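You operate a simulated robot arm through the tools that you are given. There is no shell and no other tool. Be economical: measure what you need, move in short steps, check, and stop when the job is done.

Carry out the task below with a simulated robot arm. There is one attempt and no reset: what you move stays moved.

Task
Send bottles from the ledge down the belt till the counter shows 36.
Fine: no more than it lacks; lift the gate and set the belt dial to 3, then start; stop the belt at the end.

The check looks at the end state, three seconds after you hand in, the way a careful person would. Anything else that was tipped, shoved, dropped, spilled or broken makes it a failure.

Robot
A 6-joint arm with a two-finger parallel gripper, fixed in place. Base frame: the origin is at the foot of the arm, x ahead of it, y to its left, z up. Units: mm, degrees, N and s.
Its first joint turns from -66.0 to 66.0 degrees. Payload 2.9 kg.
The TCP is the grasp point between the finger pads, 30 mm short of the fingertips. In the tool frame z runs along the fingers and y along their closing line. Largest opening 110 mm; finger width 20, thickness 10; the body of the gripper, 48 by 112 mm, starts 55 mm behind the TCP.
Orientation is told as [roll, pitch, yaw] about the base's x, y, z axes, in that order, counted from this pose: with the fingers straight down and closing along the base's y, the tool's x points along the base's -x, its y along +y and its z along -z.

Tools
- The arm moves only by the tool arm_command. Its argument "motion" is a list that holds one entry, the list of rows, each a list of 7 numbers: the turn, a rotation vector about the base's x, y, z in units of 120 degrees (1.0 is 120 degrees), then the shift along the base's x, y, z in units of 300 mm (1.0 is 300 mm), then the opening, from 0 (shut) to 1 (fully open). In form: [[[wx, wy, wz, x, y, z, fingers], ...]]. A call has 1 to 20 rows; each row is the pose to reach, as a shift and turn from the pose commanded when the call began. A call with a number of a shift or a turn outside -1 to 1 is refused whole. A row lasts 0.2 s, in which the tool goes at most 50 mm and 8.6 degrees; a call with a longer step from one row to the next is refused whole, and so is a gripper value outside its range. A pose out of reach is approached as far as the arm can. The call stops where the force on the tool passes 50 N (or 10 N more than at its start, if that is more) or the arm is blocked; 0.2 s more then pass. The fingers move at their own pace (about 108 mm/s each) and stop on an object; they squeeze with about 36 N. The grip force told is the motor's: it shows also when the fingers shut on nothing. Time passes only in rows, and 0.2 s behind the last, so rows that repeat a pose let the fingers close. It gives the time, the measured TCP pose, the force on the tool (base axes), the opening and the grip force at its end, in the units of the frame above (readings bear some noise).
- Cameras (640 x 400 px; columns grow to the right, rows downward): "scene" is fixed at [89.5, 449.1, 1394.7]; the picture's right is [-0.55, -0.83, 0.00], its down [-0.38, 0.26, -0.89] and it looks along [0.74, -0.49, -0.46] (base axes); focal length 214 px, centre (320, 200). "wrist" rides on the gripper at [72, 17, -103] in the tool frame; the picture's right is [-0.23, 0.97, 0.00], its down [-0.76, -0.18, -0.62] and it looks along [-0.61, -0.14, 0.78] (tool axes); focal length 222 px, centre (320, 200). There is no depth. A picture from a camera that has moved, and an enlarged one, comes with that camera's place and axes in the base frame and with its lens. The place of the scene camera against the robot may be out by one fixed shift of up to 12 mm in any direction.
- camera(camera): a new picture of that camera. No time passes.
- enlarge(camera, box): a new picture of the part [left, top, right, bottom] of that camera's present view, enlarged. No time passes.
- finish_job(): hands the job in; it is judged then, once.

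Work in short steps. Places have to be worked out from the pictures, the camera data and where the tool is seen: move nearer, look again, correct. Check each grasp and each placing, and mend what went wrong. You have 120 turns and 84 pictures in all, those below and enlarged ones among them. Open the gripper and draw the arm clear of the work before you hand the job in, unless the task says otherwise; then end with one line.

The tools are called as a command line: name --argument value ..., lists and objects as JSON in quotes. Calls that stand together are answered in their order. arm_command: Moves the arm, as the interface text tells. Its arguments: {"type":"object","properties":{"motion":{"type":"array"}},"required":["motion"]} The other tools are called the same way: camera (camera) takes a picture; enlarge (camera, box) takes an enlarged picture of a part of a camera's view; finish_job () hands the job in.

At the start:

```text
clock: 0.0
eef_pos: [381.5, 69.9, 1310.9]
tool_rot: [0.0, 0.1, 0.2]
contact_force: [0.2, 1.0, 0.8]
width: 110.3
grasp_force: 0.1
```

scene: 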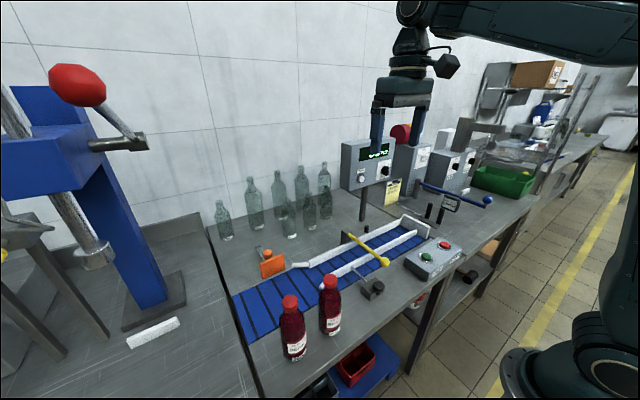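
wrist: 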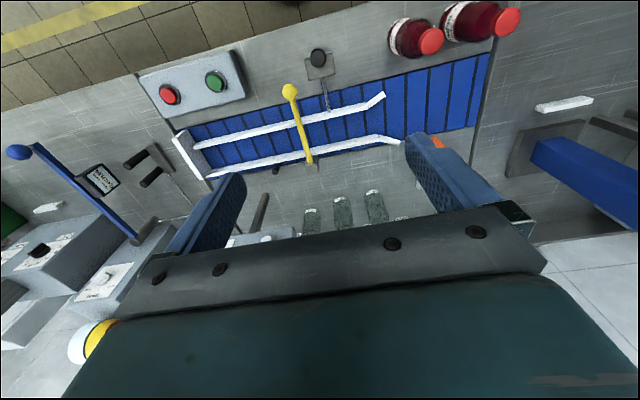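

The scene shows a belt with a yellow gate lever, a box with red/green buttons, a counter box and bottles. I enlarge the key parts first.

enlarge --camera "scene" --box '[330, 120, 500, 226]'

enlarge --camera "scene" --box '[200, 150, 480, 325]'

enlarge --camera "wrist" --box '[120, 0, 520, 250]'

```text
3.76 times, centred on (415, 173) of scene
camera zoom: at [89.5, 449.1, 1394.7], right [-0.55, -0.83, 0.0], down [-0.38, 0.26, -0.89], along [0.74, -0.49, -0.46], focal length 807 px, centre (-38, 302)
```

zoom: 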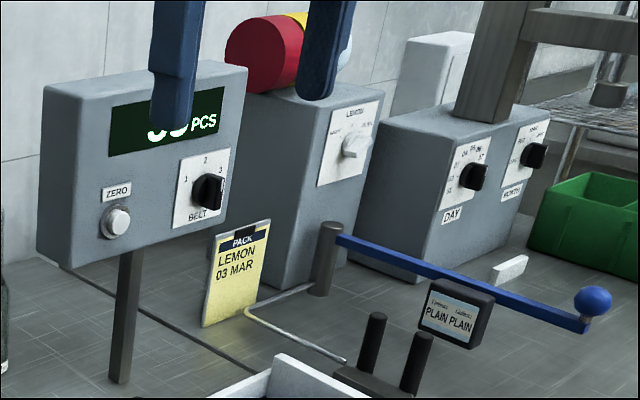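

```text
2.29 times, centred on (340, 238) of scene
camera zoom: at [89.5, 449.1, 1394.7], right [-0.55, -0.83, 0.0], down [-0.38, 0.26, -0.89], along [0.74, -0.49, -0.46], focal length 490 px, centre (274, 114)
```

zoom: 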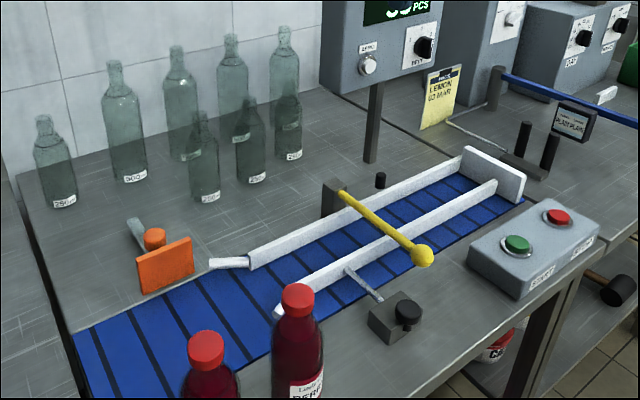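

```text
1.60 times, centred on (320, 125) of wrist
camera zoom: at [309.5, 85.3, 1414.4], right [0.23, 0.97, 0.0], down [0.76, -0.18, 0.62], along [0.61, -0.14, -0.78], focal length 355 px, centre (320, 320)
```

zoom: 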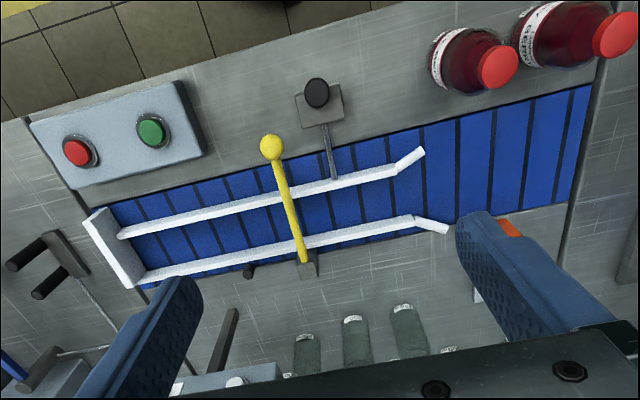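

The gripper hides the counter from the scene camera. I pull it back toward the base and look again.

arm_command --motion '[[[0, 0, 0, -0.1, 0, 0, 1], [0, 0, 0, -0.2, 0, 0, 1], [0, 0, 0, -0.3, 0, 0, 1], [0, 0, 0, -0.4, 0, 0, 1]]]'

camera --camera "wrist"

enlarge --camera "scene" --box '[330, 120, 458, 200]'

enlarge --camera "scene" --box '[200, 150, 360, 250]'

```text
clock: 1.0
eef_pos: [259.2, 69.2, 1310.3]
tool_rot: [0.0, 0.0, 0.1]
contact_force: [-0.3, -0.2, 0.2]
width: 110.3
grasp_force: 0.1
```

```text
78 pictures are left
camera wrist: at [186.8, 84.6, 1414.6], right [0.23, 0.97, 0.0], down [0.76, -0.18, 0.62], along [0.61, -0.14, -0.78], focal length 222 px, centre (320, 200)
```

wrist: 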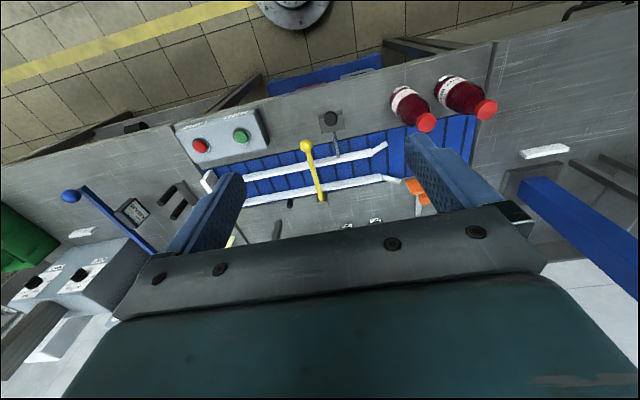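

```text
5.00 times, centred on (394, 160) of scene
camera zoom: at [89.5, 449.1, 1394.7], right [-0.55, -0.83, 0.0], down [-0.38, 0.26, -0.89], along [0.74, -0.49, -0.46], focal length 1072 px, centre (-50, 400)
```

zoom: 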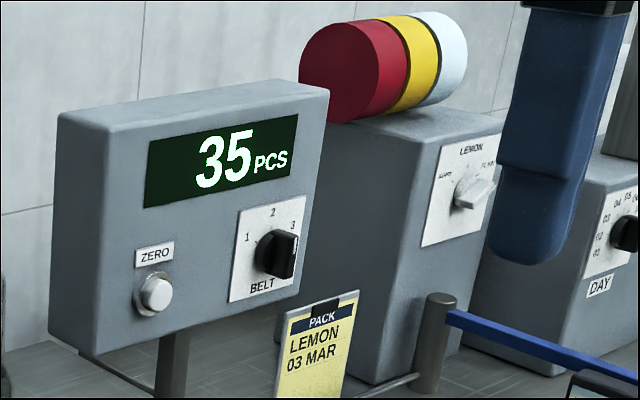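

```text
4.00 times, centred on (280, 200) of scene
camera zoom: at [89.5, 449.1, 1394.7], right [-0.55, -0.83, 0.0], down [-0.38, 0.26, -0.89], along [0.74, -0.49, -0.46], focal length 858 px, centre (480, 200)
```

zoom: 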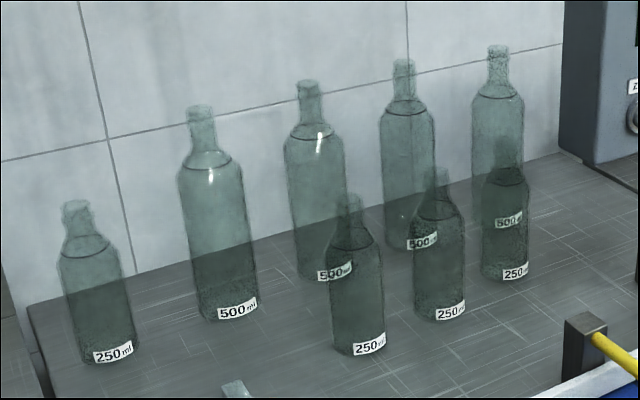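

The counter shows 35, so one bottle is lacking. I look closer at the dial, the red bottles and the belt.

enlarge --camera "scene" --box '[372, 155, 404, 175]'

enlarge --camera "scene" --box '[240, 260, 400, 360]'

enlarge --camera "scene" --box '[310, 200, 470, 300]'

enlarge --camera "wrist" --box '[350, 50, 510, 150]'

enlarge --camera "wrist" --box '[170, 100, 420, 256]'

```text
16.00 times, centred on (388, 165) of scene
camera zoom: at [89.5, 449.1, 1394.7], right [-0.55, -0.83, 0.0], down [-0.38, 0.26, -0.89], along [0.74, -0.49, -0.46], focal length 3432 px, centre (-768, 760)
```

zoom: 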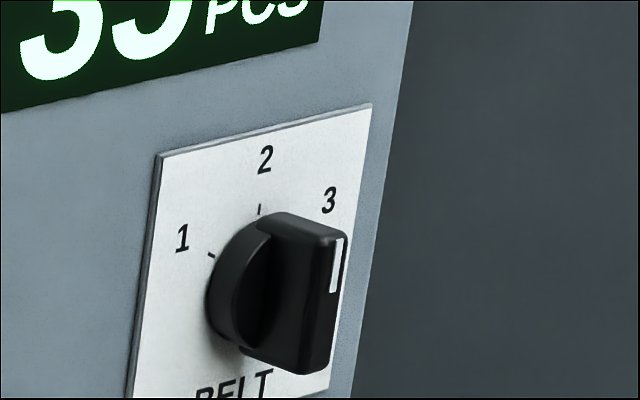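

```text
4.00 times, centred on (320, 310) of scene
camera zoom: at [89.5, 449.1, 1394.7], right [-0.55, -0.83, 0.0], down [-0.38, 0.26, -0.89], along [0.74, -0.49, -0.46], focal length 858 px, centre (320, -240)
```

zoom: 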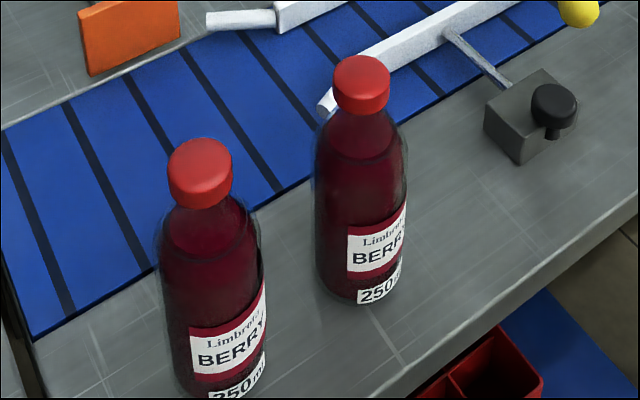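

```text
4.00 times, centred on (390, 250) of scene
camera zoom: at [89.5, 449.1, 1394.7], right [-0.55, -0.83, 0.0], down [-0.38, 0.26, -0.89], along [0.74, -0.49, -0.46], focal length 858 px, centre (40, 0)
```

zoom: 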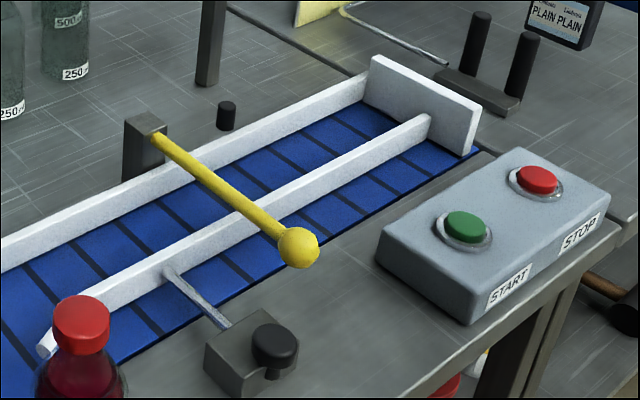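

```text
4.00 times, centred on (430, 100) of wrist
camera zoom: at [186.8, 84.6, 1414.6], right [0.23, 0.97, 0.0], down [0.76, -0.18, 0.62], along [0.61, -0.14, -0.78], focal length 888 px, centre (-120, 600)
```

zoom: 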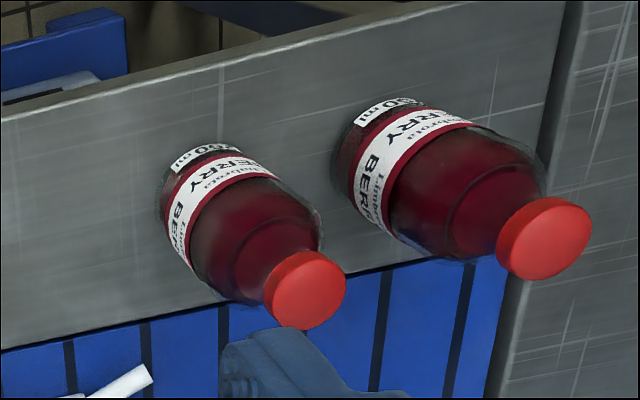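

```text
2.56 times, centred on (295, 178) of wrist
camera zoom: at [186.8, 84.6, 1414.6], right [0.23, 0.97, 0.0], down [0.76, -0.18, 0.62], along [0.61, -0.14, -0.78], focal length 569 px, centre (384, 256)
```

zoom: 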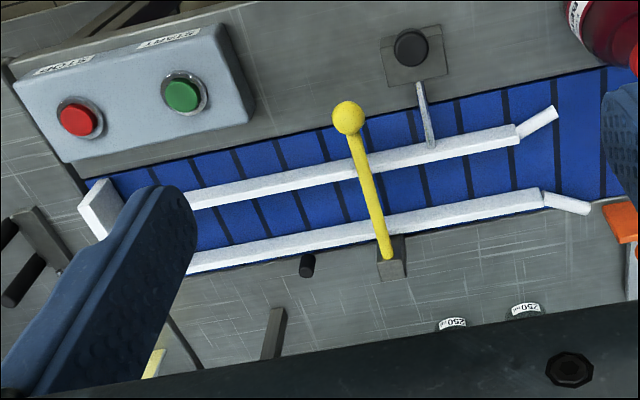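

Counter lacks one bottle; the dial's white mark seems to point at 2, so it needs turning to 3. The berry bottles stand on the near ledge (cap top around x 367, y 244, z 1010). I tilt the tool up and move right to see the counter panel with the wrist camera.

arm_command --motion '[[[0, -0.066, 0, 0, -0.15, 0, 1], [0, -0.132, 0, 0, -0.3, 0, 1], [0, -0.198, 0, 0, -0.45, 0, 1], [0, -0.264, 0, 0, -0.6, 0, 1], [0, -0.33, 0, 0, -0.75, 0, 1]]]'

camera --camera "wrist"

```text
clock: 2.2
eef_pos: [276.3, -134.4, 1311.1]
tool_rot: [0.0, -39.7, 4.0]
contact_force: [-3.1, -4.6, 0.3]
width: 110.0
grasp_force: 0.0
out of reach, approached as far as the arm can: row 2, 5
```

```text
70 pictures are left
camera wrist: at [153.2, -126.0, 1344.3], right [0.11, 0.98, 0.14], down [0.2, -0.16, 0.97], along [0.97, -0.08, -0.21], focal length 222 px, centre (320, 200)
```

wrist: 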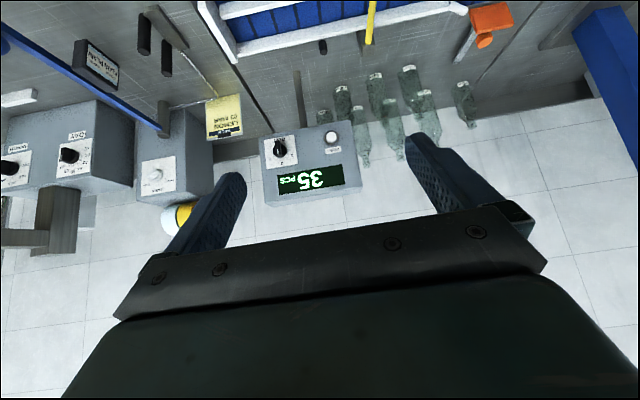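

The panel is in view (upside down). I enlarge the dial.

enlarge --camera "wrist" --box '[256, 120, 320, 160]'

enlarge --camera "wrist" --box '[250, 90, 378, 210]'

```text
10.00 times, centred on (288, 140) of wrist
camera zoom: at [153.2, -126.0, 1344.3], right [0.11, 0.98, 0.14], down [0.2, -0.16, 0.97], along [0.97, -0.08, -0.21], focal length 2221 px, centre (640, 800)
```

zoom: 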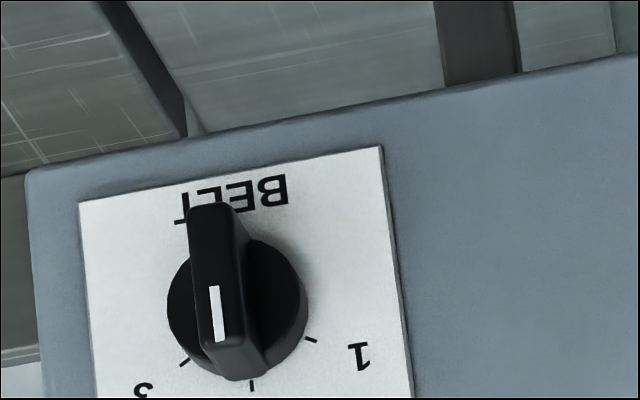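

```text
3.33 times, centred on (314, 150) of wrist
camera zoom: at [153.2, -126.0, 1344.3], right [0.11, 0.98, 0.14], down [0.2, -0.16, 0.97], along [0.97, -0.08, -0.21], focal length 740 px, centre (340, 367)
```

zoom: 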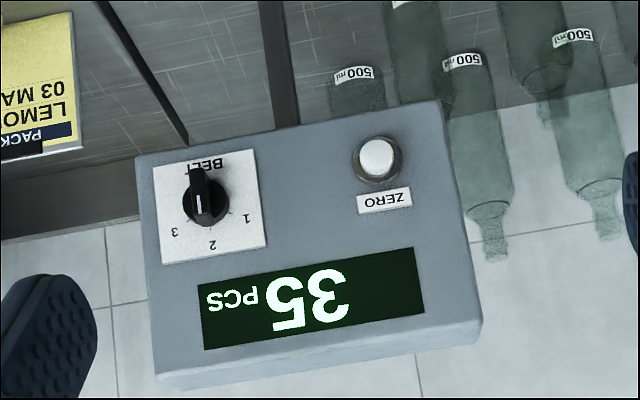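

Dial points at 2; I locate the knob at about (640, -251, 1093) with the panel facing -x. I bring the tool horizontal in front of it, well short, with fingers partly closed.

arm_command --motion '[[[0, -0.06, 0, 0.1, 0, -0.05, 0.6], [0, -0.12, 0, 0.2, -0.05, -0.15, 0.6], [0, -0.18, 0, 0.3, -0.1, -0.25, 0.6], [0, -0.24, 0, 0.4, -0.15, -0.35, 0.6], [0, -0.3, 0, 0.45, -0.2, -0.45, 0.6], [0, -0.36, 0, 0.5, -0.25, -0.55, 0.6], [0, -0.42, 0, 0.55, -0.3, -0.65, 0.6]]]'

camera --camera "wrist"

camera --camera "scene"

```text
clock: 3.8
eef_pos: [430.5, -245.4, 1117.4]
tool_rot: [-176.7, -89.9, 176.6]
contact_force: [0.2, -0.1, -0.2]
width: 66.2
grasp_force: 0.1
```

```text
67 pictures are left
camera wrist: at [328.5, -229.2, 1044.7], right [0.0, 0.97, 0.23], down [-0.63, -0.18, 0.76], along [0.78, -0.14, 0.61], focal length 222 px, centre (320, 200)
```

wrist: 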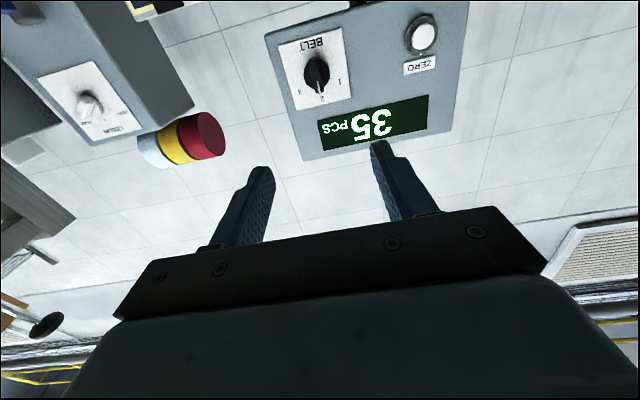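

```text
66 pictures are left
```

scene: 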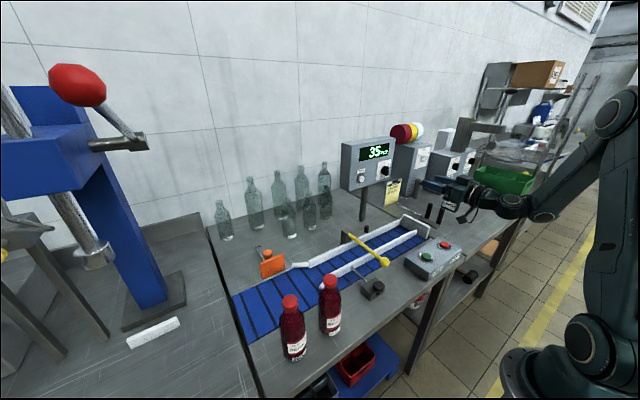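

The tool is horizontal and in front of the panel. I enlarge the dial to fix its place against this exact camera pose.

enlarge --camera "wrist" --box '[270, 20, 366, 110]'

```text
4.44 times, centred on (318, 65) of wrist
camera zoom: at [328.5, -229.2, 1044.7], right [0.0, 0.97, 0.23], down [-0.63, -0.18, 0.76], along [0.78, -0.14, 0.61], focal length 987 px, centre (329, 800)
```

zoom: 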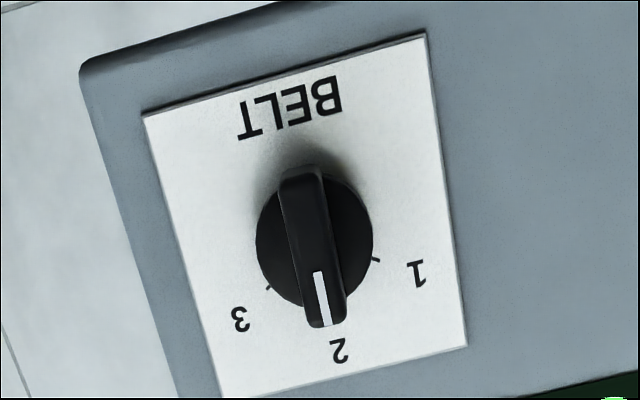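

The knob's front comes out at about (642, -246, 1095), blade about 11 mm thick and vertical. I line up in z and advance to about 30 mm short with a narrower opening.

arm_command --motion '[[[0, 0, 0, 0.12, 0, -0.073, 0.4], [0, 0, 0, 0.25, 0, -0.073, 0.4], [0, 0, 0, 0.38, 0, -0.073, 0.4], [0, 0, 0, 0.5, 0, -0.073, 0.4]]]'

camera --camera "wrist"

enlarge --camera "scene" --box '[330, 120, 490, 220]'

```text
clock: 4.8
eef_pos: [580.2, -242.2, 1095.4]
tool_rot: [174.1, -89.9, -173.9]
contact_force: [0.0, 0.7, 0.0]
width: 44.0
grasp_force: 0.0
```

```text
64 pictures are left
camera wrist: at [476.4, -227.4, 1022.3], right [0.0, 0.97, 0.23], down [-0.62, -0.18, 0.76], along [0.78, -0.14, 0.61], focal length 222 px, centre (320, 200)
```

wrist: 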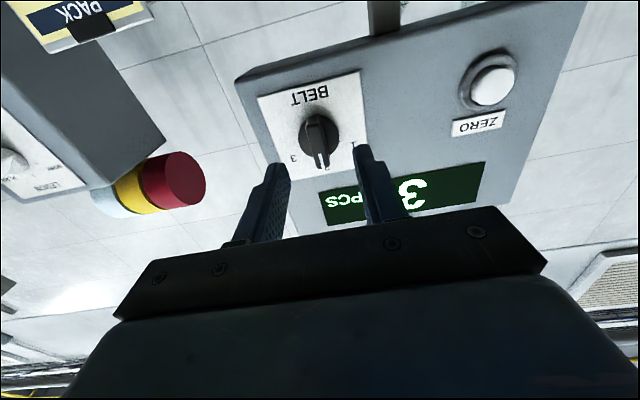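

```text
4.00 times, centred on (410, 170) of scene
camera zoom: at [89.4, 449.1, 1394.7], right [-0.55, -0.83, 0.0], down [-0.38, 0.26, -0.89], along [0.74, -0.49, -0.46], focal length 858 px, centre (-40, 320)
```

zoom: 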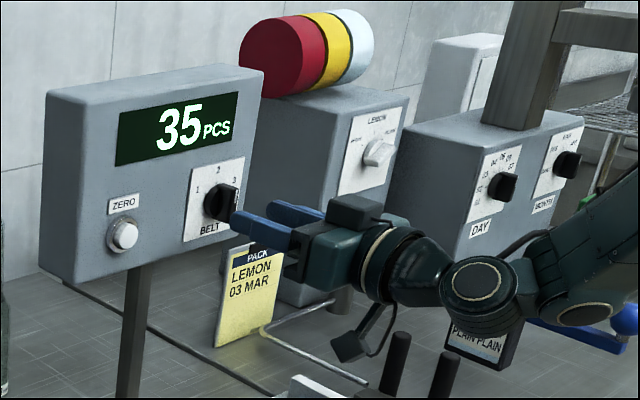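

The knob sits right ahead of the fingers, about 2 mm toward -y. I advance until the tips overlap the blade and close gently.

arm_command --motion '[[[0, 0, 0, 0.08, -0.008, 0, 0.4], [0, 0, 0, 0.15, -0.008, 0, 0.4], [0, 0, 0, 0.15, -0.008, 0, 0.2], [0, 0, 0, 0.15, -0.008, 0, 0.0], [0, 0, 0, 0.15, -0.008, 0, 0.0]]]'

camera --camera "wrist"

```text
clock: 6.0
eef_pos: [624.2, -244.0, 1095.6]
tool_rot: [-111.0, -89.9, 111.1]
contact_force: [7.7, -3.3, 0.6]
width: 11.8
grasp_force: 44.9
```

```text
62 pictures are left
camera wrist: at [522.1, -228.6, 1022.2], right [0.0, 0.97, 0.23], down [-0.62, -0.18, 0.76], along [0.78, -0.14, 0.61], focal length 222 px, centre (320, 200)
```

wrist: 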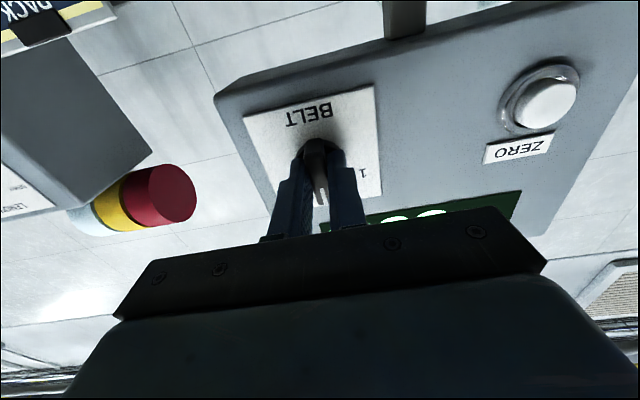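

The blade is gripped (11.8 mm). I turn clockwise as seen from the front, about +52° about x.

arm_command --motion '[[[0.06, 0, 0, 0, 0, 0, 0], [0.12, 0, 0, 0, 0, 0, 0], [0.18, 0, 0, 0, 0, 0, 0], [0.24, 0, 0, 0, 0, 0, 0], [0.3, 0, 0, 0, 0, 0, 0], [0.36, 0, 0, 0, 0, 0, 0], [0.4, 0, 0, 0, 0, 0, 0], [0.43, 0, 0, 0, 0, 0, 0]]]'

camera --camera "wrist"

enlarge --camera "scene" --box '[356, 150, 420, 190]'

```text
clock: 7.8
eef_pos: [626.7, -244.1, 1094.9]
tool_rot: [90.1, -38.4, -90.0]
contact_force: [-33.3, 14.0, 9.6]
width: 11.8
grasp_force: 45.0
```

```text
61 pictures are left
camera wrist: at [522.1, -178.1, 1063.0], right [0.0, 0.42, 0.91], down [-0.62, -0.71, 0.33], along [0.78, -0.56, 0.27], focal length 222 px, centre (320, 200)
```

wrist: 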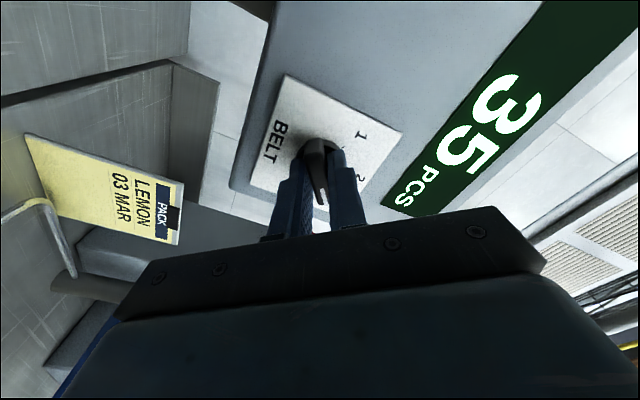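

```text
10.00 times, centred on (388, 170) of scene
camera zoom: at [88.2, 449.6, 1394.7], right [-0.55, -0.83, 0.0], down [-0.38, 0.26, -0.89], along [0.74, -0.49, -0.46], focal length 2145 px, centre (-360, 500)
```

zoom: 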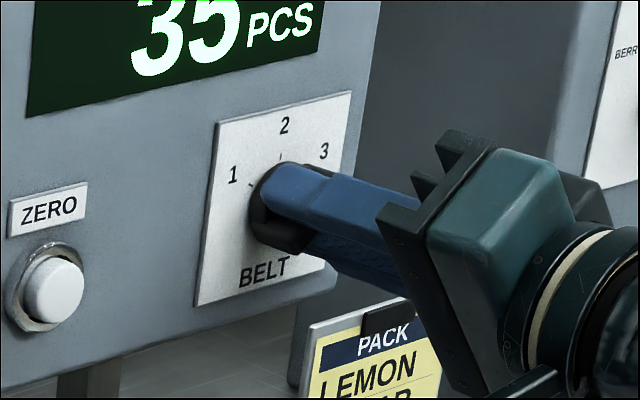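

Turned 51.6°. I open, draw back a little along -x and check where the mark points.

arm_command --motion '[[[0, 0, 0, 0, 0, 0, 0.3], [0, 0, 0, 0, 0, 0, 0.4], [0, 0, 0, -0.12, 0, 0, 0.4], [0, 0, 0, -0.24, 0, 0, 0.4]]]'

enlarge --camera "wrist" --box '[250, 70, 410, 220]'

enlarge --camera "scene" --box '[356, 150, 420, 190]'

```text
clock: 8.8
eef_pos: [554.1, -244.8, 1094.0]
tool_rot: [90.1, -38.6, -90.2]
contact_force: [0.0, 0.2, 0.6]
width: 43.8
grasp_force: 0.0
```

```text
2.67 times, centred on (330, 145) of wrist
camera zoom: at [450.5, -178.4, 1061.4], right [0.0, 0.43, 0.9], down [-0.62, -0.71, 0.33], along [0.78, -0.56, 0.27], focal length 592 px, centre (293, 347)
```

zoom: 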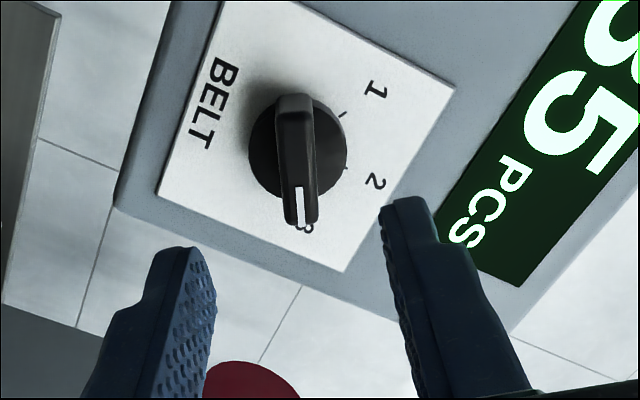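

```text
10.00 times, centred on (388, 170) of scene
camera zoom: at [89.4, 449.1, 1394.7], right [-0.55, -0.83, 0.0], down [-0.38, 0.26, -0.89], along [0.74, -0.49, -0.46], focal length 2145 px, centre (-360, 500)
```

zoom: 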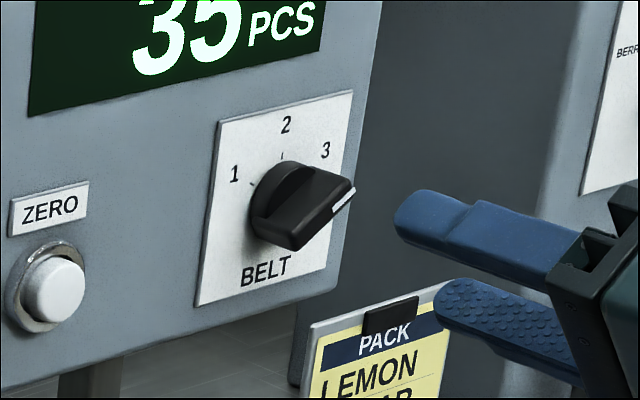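

The mark now points at 3. I back away and undo the roll.

arm_command --motion '[[[0, 0, 0, -0.15, 0, 0, 0.4], [-0.06, 0, 0, -0.3, 0, 0.05, 0.4], [-0.12, 0, 0, -0.4, 0, 0.1, 0.4], [-0.18, 0, 0, -0.45, 0, 0.15, 0.4], [-0.24, 0, 0, -0.45, 0, 0.2, 0.4], [-0.3, 0, 0, -0.45, 0, 0.25, 0.4], [-0.36, 0, 0, -0.45, 0, 0.3, 0.4], [-0.43, 0, 0, -0.45, 0, 0.3, 0.4]]]'

arm_command --motion '[[[0, 0.07, 0, 0, 0.1, 0, 1], [0, 0.14, 0, 0, 0.2, 0, 1], [0, 0.21, 0, 0, 0.3, 0, 1], [0, 0.28, 0, 0, 0.4, 0, 1], [0, 0.35, 0, 0, 0.5, 0, 1], [0, 0.42, 0, 0, 0.6, 0, 1], [0, 0.49, 0, 0, 0.7, 0, 1], [0, 0.56, 0, 0, 0.75, 0, 1], [0, 0.63, 0, 0, 0.75, 0, 1], [0, 0.7, 0, 0, 0.75, 0, 1], [0, 0.75, 0, 0, 0.75, 0, 1]]]'

camera --camera "wrist"

camera --camera "scene"

```text
clock: 10.6
eef_pos: [420.7, -245.6, 1183.7]
tool_rot: [-94.6, -89.8, 94.7]
contact_force: [0.2, 0.3, -0.1]
width: 43.7
grasp_force: 0.1
```

```text
clock: 13.0
eef_pos: [419.2, -19.5, 1183.8]
tool_rot: [-0.1, 0.1, 0.1]
contact_force: [0.6, -0.1, 0.1]
width: 109.8
grasp_force: 0.0
```

```text
57 pictures are left
camera wrist: at [347.2, -4.6, 1287.5], right [0.23, 0.97, 0.0], down [0.76, -0.18, 0.62], along [0.61, -0.14, -0.78], focal length 222 px, centre (320, 200)
```

wrist: 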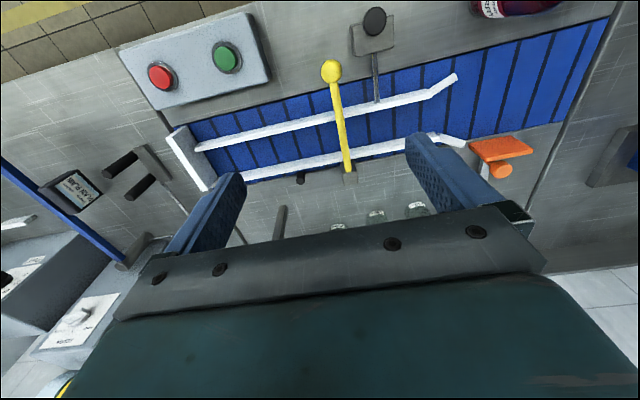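

```text
56 pictures are left
```

scene: 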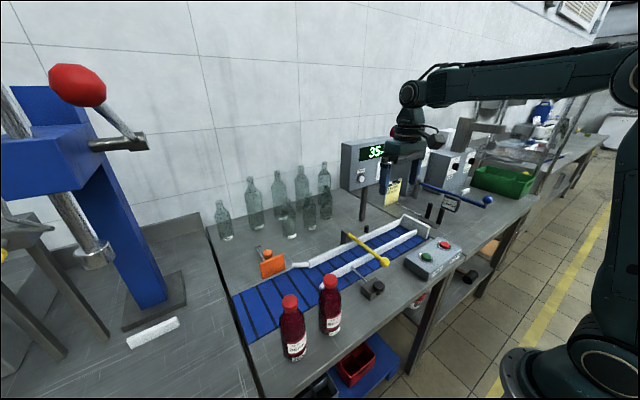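

Triangulating both wrist views: gate ball about (405, 0, 918), pivot (580, -1, 918), green button (355, -147, 900), red (354, -257, 900). I go above the ball.

arm_command --motion '[[[0, 0, 0, -0.02, 0.03, -0.13, 0.8], [0, 0, 0, -0.047, 0.067, -0.26, 0.6], [0, 0, 0, -0.047, 0.067, -0.4, 0.6], [0, 0, 0, -0.047, 0.067, -0.53, 0.6], [0, 0, 0, -0.047, 0.067, -0.66, 0.6]]]'

camera --camera "wrist"

enlarge --camera "scene" --box '[300, 180, 460, 300]'

```text
clock: 14.2
eef_pos: [406.4, -0.4, 984.3]
tool_rot: [0.0, -0.1, 0.0]
contact_force: [0.1, -0.5, 0.1]
width: 66.0
grasp_force: 0.0
```

```text
55 pictures are left
camera wrist: at [334.3, 15.2, 1089.1], right [0.23, 0.97, 0.0], down [0.76, -0.18, 0.62], along [0.61, -0.14, -0.78], focal length 222 px, centre (320, 200)
```

wrist: 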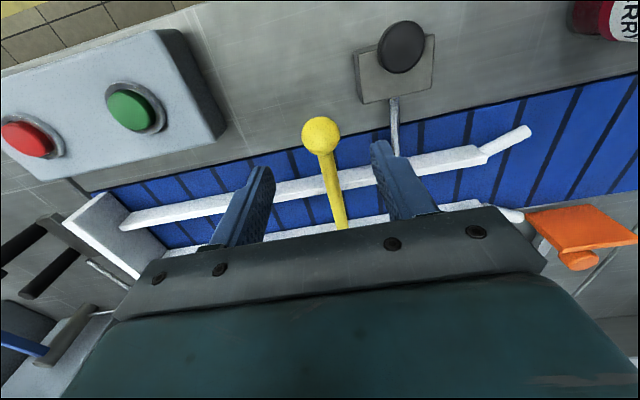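

```text
3.33 times, centred on (380, 240) of scene
camera zoom: at [89.5, 449.1, 1394.7], right [-0.55, -0.83, 0.0], down [-0.38, 0.26, -0.89], along [0.74, -0.49, -0.46], focal length 715 px, centre (120, 67)
```

zoom: 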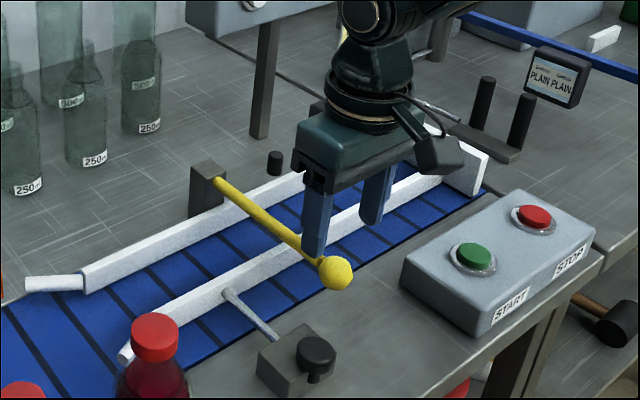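

Ball refined to (407, -1, 909), about 32 mm across. The adjuster block is close on the +y side, so I narrow the opening and descend only so that the tips pass the ball's middle, then close.

arm_command --motion '[[[0, 0, 0, 0.015, 0, 0, 0.43], [0, 0, 0, 0.015, 0, -0.1, 0.43], [0, 0, 0, 0.015, 0, -0.22, 0.43], [0, 0, 0, 0.015, 0, -0.23, 0.2], [0, 0, 0, 0.015, 0, -0.23, 0.2], [0, 0, 0, 0.015, 0, -0.23, 0.2]]]'

camera --camera "wrist"

enlarge --camera "scene" --box '[300, 180, 460, 300]'

```text
clock: 15.6
eef_pos: [411.4, -0.0, 918.4]
tool_rot: [0.2, -0.2, 0.3]
contact_force: [-5.7, 21.6, 26.0]
width: 30.7
grasp_force: 44.2
```

```text
53 pictures are left
camera wrist: at [338.1, 15.6, 1021.1], right [0.22, 0.97, 0.0], down [0.76, -0.18, 0.63], along [0.61, -0.14, -0.78], focal length 222 px, centre (320, 200)
```

wrist: 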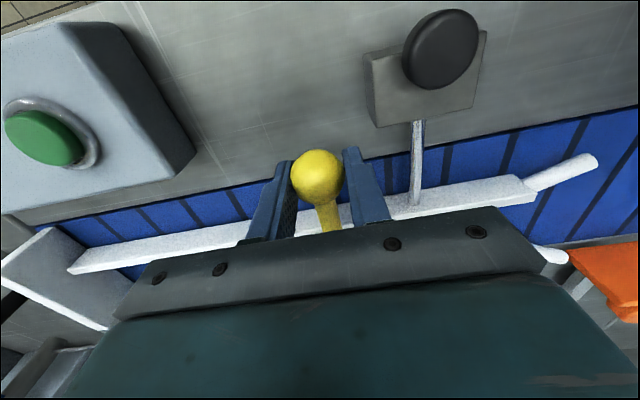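

```text
3.33 times, centred on (380, 240) of scene
camera zoom: at [88.9, 449.6, 1394.6], right [-0.55, -0.83, 0.0], down [-0.38, 0.26, -0.89], along [0.74, -0.49, -0.46], focal length 715 px, centre (120, 67)
```

zoom: 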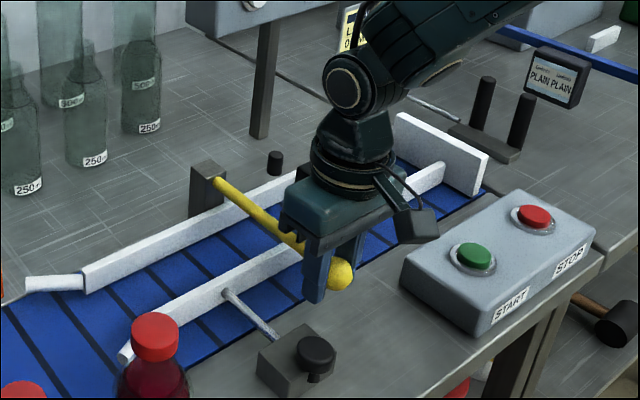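

The ball is gripped (30.7 mm). I lift it along an arc about the pivot, 40° first.

arm_command --motion '[[[0, 0, 0, 0.0088, 0, 0.1, 0.2], [0, 0, 0, 0.0348, 0, 0.197, 0.2], [0, 0, 0, 0.0773, 0, 0.288, 0.2], [0, 0, 0, 0.135, 0, 0.371, 0.2]]]'

enlarge --camera "scene" --box '[300, 150, 460, 270]'

```text
clock: 16.6
eef_pos: [450.9, 0.3, 1027.6]
tool_rot: [0.1, -0.2, 0.0]
contact_force: [-1.3, 12.7, -0.1]
width: 30.6
grasp_force: 28.4
```

```text
3.33 times, centred on (380, 210) of scene
camera zoom: at [89.4, 449.5, 1394.6], right [-0.55, -0.83, 0.0], down [-0.38, 0.26, -0.89], along [0.74, -0.49, -0.46], focal length 715 px, centre (120, 167)
```

zoom: 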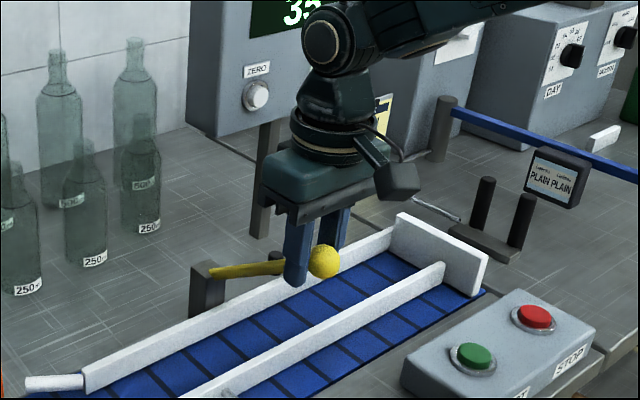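

The gate follows. I continue the arc to about 80°.

arm_command --motion '[[[0, 0, 0, 0.071, 0, 0.071, 0.2], [0, 0, 0, 0.153, 0, 0.128, 0.2], [0, 0, 0, 0.244, 0, 0.171, 0.2], [0, 0, 0, 0.341, 0, 0.197, 0.2]]]'

enlarge --camera "scene" --box '[300, 120, 460, 240]'

```text
clock: 17.6
eef_pos: [551.7, 1.7, 1087.2]
tool_rot: [0.0, 0.0, 0.0]
contact_force: [-0.1, -0.3, 0.2]
width: 21.9
grasp_force: 0.0
```

```text
3.33 times, centred on (380, 180) of scene
camera zoom: at [89.4, 449.1, 1394.7], right [-0.55, -0.83, 0.0], down [-0.38, 0.26, -0.89], along [0.74, -0.49, -0.46], focal length 715 px, centre (120, 267)
```

zoom: 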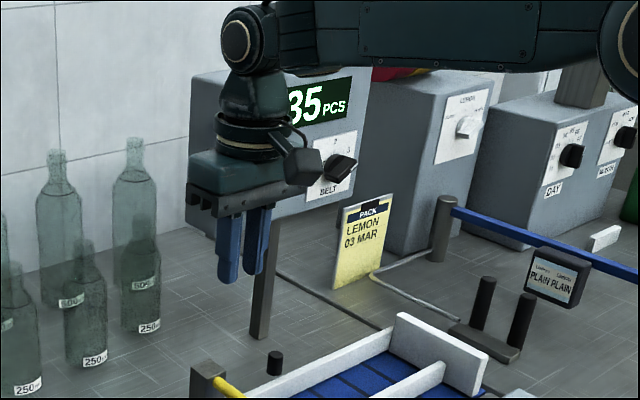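

The ball slipped out. I check the gate's state.

camera --camera "scene"

camera --camera "wrist"

```text
49 pictures are left
```

scene: 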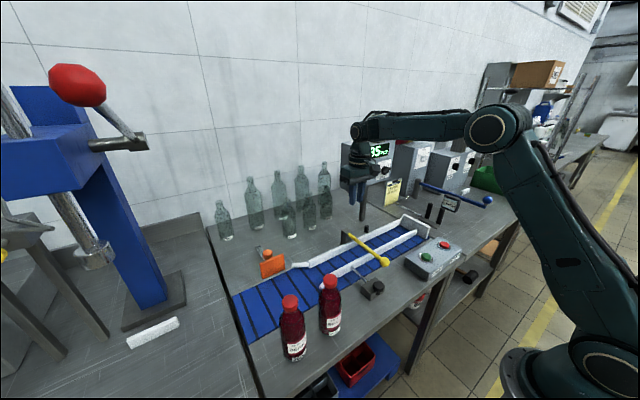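

```text
48 pictures are left
camera wrist: at [480.4, 17.7, 1190.5], right [0.23, 0.97, 0.0], down [0.76, -0.18, 0.62], along [0.61, -0.14, -0.78], focal length 222 px, centre (320, 200)
```

wrist: 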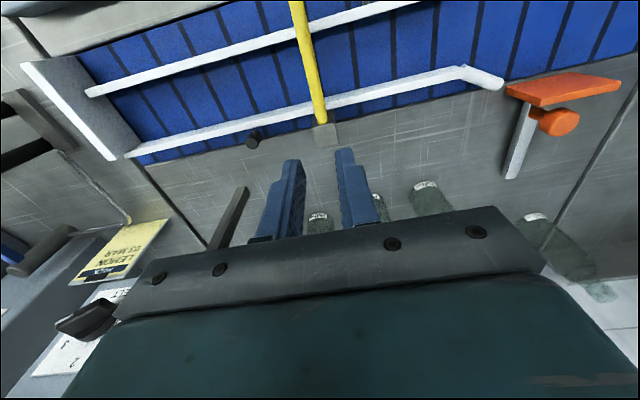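

The gate swung back down with nothing else disturbed; it needs to go past vertical with a firmer grip. I re-approach the ball with the tool pitched -45° so I can rotate along with the lever; first to a pre-grasp point in front and above it.

arm_command --motion '[[[0, 0, 0, -0.12, 0, 0, 0.43], [0, 0, 0, -0.26, 0, 0, 0.43], [0, -0.06, 0, -0.4, 0, 0, 0.43], [0, -0.12, 0, -0.52, 0, 0, 0.43], [0, -0.18, 0, -0.6, 0, 0, 0.43], [0, -0.24, 0, -0.675, -0.005, -0.1, 0.43], [0, -0.3, 0, -0.675, -0.008, -0.22, 0.43], [0, -0.36, 0, -0.675, -0.008, -0.33, 0.43], [0, -0.375, 0, -0.675, -0.008, -0.397, 0.43]]]'

camera --camera "wrist"

enlarge --camera "scene" --box '[300, 180, 460, 300]'

```text
clock: 19.6
eef_pos: [391.1, -5.6, 977.6]
tool_rot: [0.0, -45.0, 0.1]
contact_force: [0.8, 0.3, -0.4]
width: 47.2
grasp_force: 0.0
out of reach, approached as far as the arm can: row 8, 9
```

```text
47 pictures are left
camera wrist: at [267.0, 11.2, 998.4], right [0.16, 0.97, 0.16], down [0.1, -0.18, 0.98], along [0.98, -0.14, -0.12], focal length 222 px, centre (320, 200)
```

wrist: 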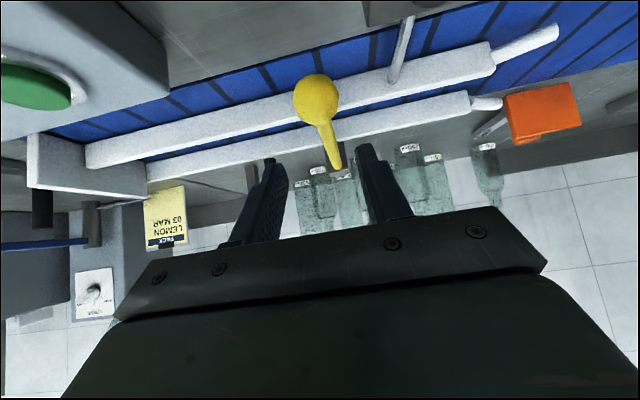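

```text
3.33 times, centred on (380, 240) of scene
camera zoom: at [89.4, 449.1, 1394.7], right [-0.55, -0.83, 0.0], down [-0.38, 0.26, -0.89], along [0.74, -0.49, -0.46], focal length 715 px, centre (120, 67)
```

zoom: 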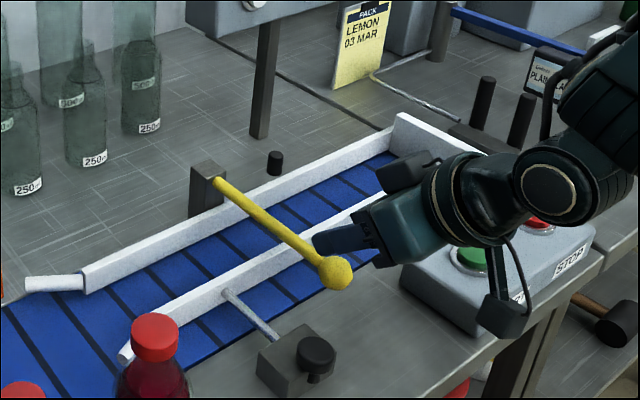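

Pitched this way the arm is at its near limit. Instead I will grip the bar itself with flat pads near x = 450, which allows slip along and rotation without escaping. I return the tool to vertical above that point.

arm_command --motion '[[[0, 0.06, 0, 0.03, 0.01, 0.1, 0.43], [0, 0.12, 0, 0.07, 0.015, 0.1, 0.43], [0, 0.18, 0, 0.12, 0.015, 0.1, 0.43], [0, 0.24, 0, 0.15, 0.015, 0.1, 0.43], [0, 0.3, 0, 0.18, 0.015, 0.1, 0.43], [0, 0.36, 0, 0.2, 0.015, 0.06, 0.43], [0, 0.375, 0, 0.2, 0.015, 0.02, 0.43]]]'

camera --camera "wrist"

```text
clock: 21.2
eef_pos: [449.3, -1.0, 984.0]
tool_rot: [0.0, -0.1, 0.1]
contact_force: [0.9, 0.3, 0.4]
width: 47.2
grasp_force: 0.1
```

```text
45 pictures are left
camera wrist: at [377.7, 16.2, 1087.4], right [0.23, 0.97, 0.0], down [0.76, -0.18, 0.62], along [0.61, -0.14, -0.78], focal length 222 px, centre (320, 200)
```

wrist: 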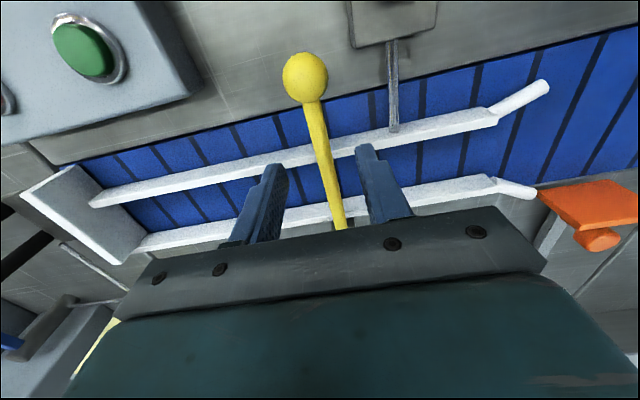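

Near rail lies around x 470-480, so I grip at x≈442 with the tips kept high.

arm_command --motion '[[[0, 0, 0, -0.023, 0, -0.1, 0.43], [0, 0, 0, -0.023, 0, -0.2, 0.43], [0, 0, 0, -0.023, 0, -0.23, 0.2], [0, 0, 0, -0.023, 0, -0.23, 0.0], [0, 0, 0, -0.023, 0, -0.23, 0.0]]]'

enlarge --camera "scene" --box '[300, 180, 460, 300]'

```text
clock: 22.4
eef_pos: [443.6, 0.9, 915.3]
tool_rot: [0.1, 0.1, 0.1]
contact_force: [-1.1, 0.8, 2.8]
width: 12.9
grasp_force: 44.9
```

```text
3.33 times, centred on (380, 240) of scene
camera zoom: at [89.4, 449.1, 1394.7], right [-0.55, -0.83, 0.0], down [-0.38, 0.26, -0.89], along [0.74, -0.49, -0.46], focal length 715 px, centre (120, 67)
```

zoom: 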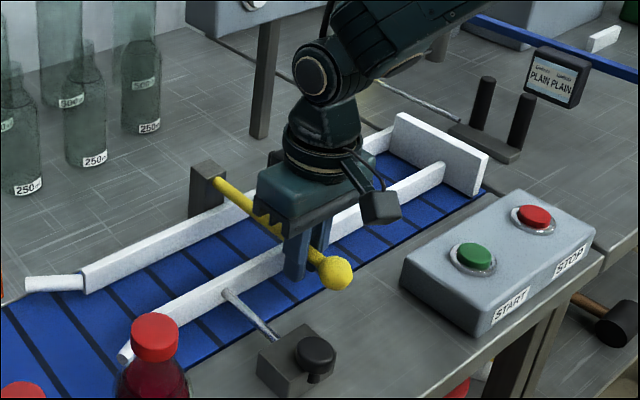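

The bar is held, but its ball would jam between the fingers once steep; gripping the ball centrally is better (last time I was 5-8 mm off centre and used a too short radius). Ball refined: (405, 0, 912), pivot about (590, 912). I open, rise, and regrip the ball centrally.

arm_command --motion '[[[0, 0, 0, 0, 0, 0, 0.43], [0, 0, 0, 0, 0, 0.1, 0.43], [0, 0, 0, 0, 0, 0.22, 0.43], [0, 0, 0, -0.128, -0.003, 0.22, 0.43], [0, 0, 0, -0.128, -0.003, 0.1, 0.43], [0, 0, 0, -0.128, -0.003, -0.013, 0.43], [0, 0, 0, -0.128, -0.003, -0.013, 0.2], [0, 0, 0, -0.128, -0.003, -0.013, 0.1], [0, 0, 0, -0.128, -0.003, -0.013, 0.1]]]'

camera --camera "wrist"

enlarge --camera "scene" --box '[340, 210, 420, 270]'

```text
clock: 24.4
eef_pos: [403.0, 0.6, 911.0]
tool_rot: [0.1, 0.0, 0.2]
contact_force: [-5.8, 16.3, 5.9]
width: 30.7
grasp_force: 44.9
```

```text
43 pictures are left
camera wrist: at [331.2, 15.9, 1014.9], right [0.22, 0.97, 0.0], down [0.76, -0.18, 0.62], along [0.61, -0.14, -0.78], focal length 222 px, centre (320, 200)
```

wrist: 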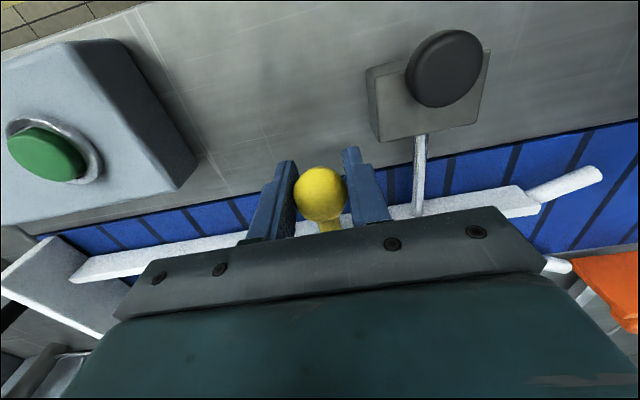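

```text
6.67 times, centred on (380, 240) of scene
camera zoom: at [89.2, 449.5, 1394.6], right [-0.55, -0.83, 0.0], down [-0.38, 0.26, -0.89], along [0.74, -0.49, -0.46], focal length 1430 px, centre (-80, -67)
```

zoom: 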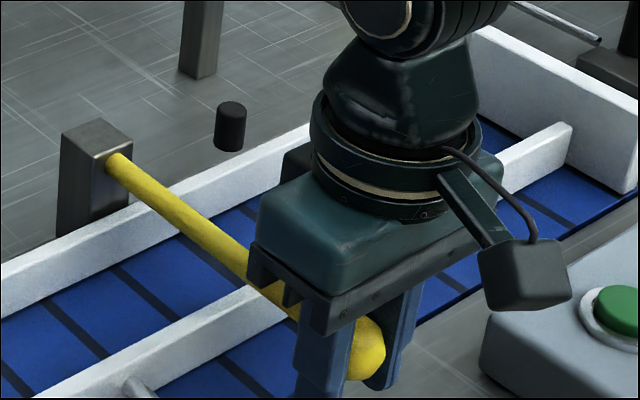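

The ball is centred this time. I lift 50° along the corrected arc (R 184).

arm_command --motion '[[[0, 0, 0, 0.0093, 0, 0.1065, 0.1], [0, 0, 0, 0.037, 0, 0.2098, 0.1], [0, 0, 0, 0.0822, 0, 0.3067, 0.1], [0, 0, 0, 0.1435, 0, 0.3942, 0.1], [0, 0, 0, 0.2191, 0, 0.4698, 0.1]]]'

camera --camera "wrist"

enlarge --camera "scene" --box '[310, 150, 438, 230]'

```text
clock: 25.6
eef_pos: [469.6, -0.3, 1054.6]
tool_rot: [0.0, 0.2, 0.1]
contact_force: [-8.7, 20.9, -1.1]
width: 31.1
grasp_force: 45.1
```

```text
41 pictures are left
camera wrist: at [397.8, 16.1, 1157.7], right [0.22, 0.97, 0.0], down [0.76, -0.18, 0.62], along [0.61, -0.14, -0.78], focal length 222 px, centre (320, 200)
```

wrist: 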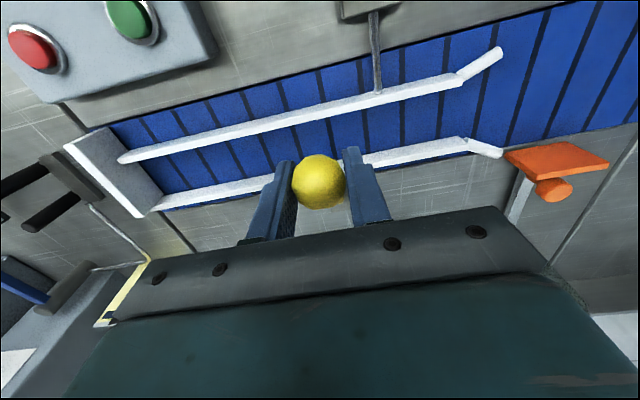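

```text
5.00 times, centred on (374, 190) of scene
camera zoom: at [89.2, 449.7, 1394.5], right [-0.55, -0.83, 0.0], down [-0.38, 0.26, -0.89], along [0.74, -0.49, -0.46], focal length 1072 px, centre (50, 250)
```

zoom: 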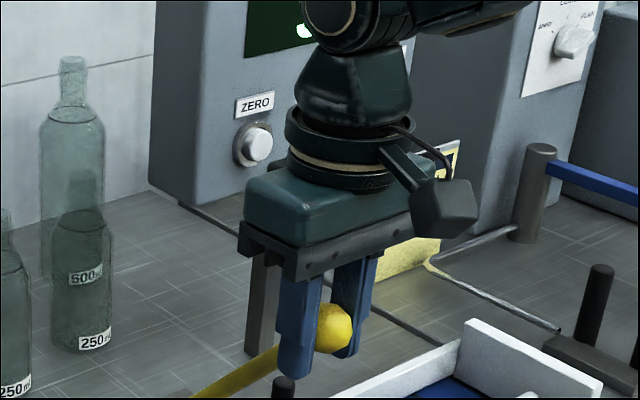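

Grip is holding at 50° with the ball lagging a few mm. I continue slower, to 70°.

arm_command --motion '[[[0, 0, 0, 0.0424, 0, 0.0326, 0.1], [0, 0, 0, 0.0876, 0, 0.0613, 0.1], [0, 0, 0, 0.135, 0, 0.086, 0.1], [0, 0, 0, 0.1844, 0, 0.1065, 0.1]]]'

camera --camera "wrist"

```text
clock: 26.6
eef_pos: [525.9, 0.6, 1084.9]
tool_rot: [0.0, -0.1, 0.5]
contact_force: [-10.5, 30.2, 7.9]
width: 30.5
grasp_force: 45.4
```

```text
39 pictures are left
camera wrist: at [452.7, 16.0, 1187.7], right [0.22, 0.98, 0.0], down [0.76, -0.17, 0.62], along [0.61, -0.14, -0.78], focal length 222 px, centre (320, 200)
```

wrist: 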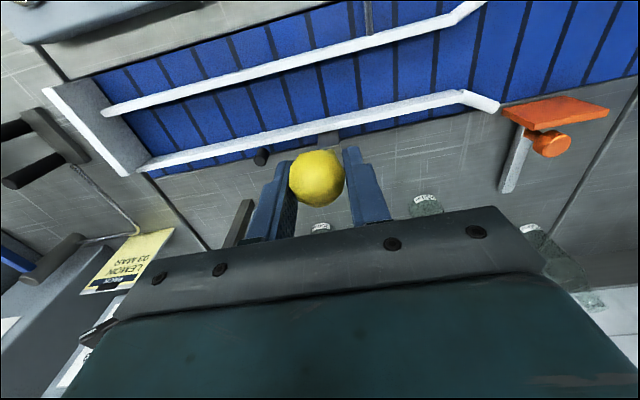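

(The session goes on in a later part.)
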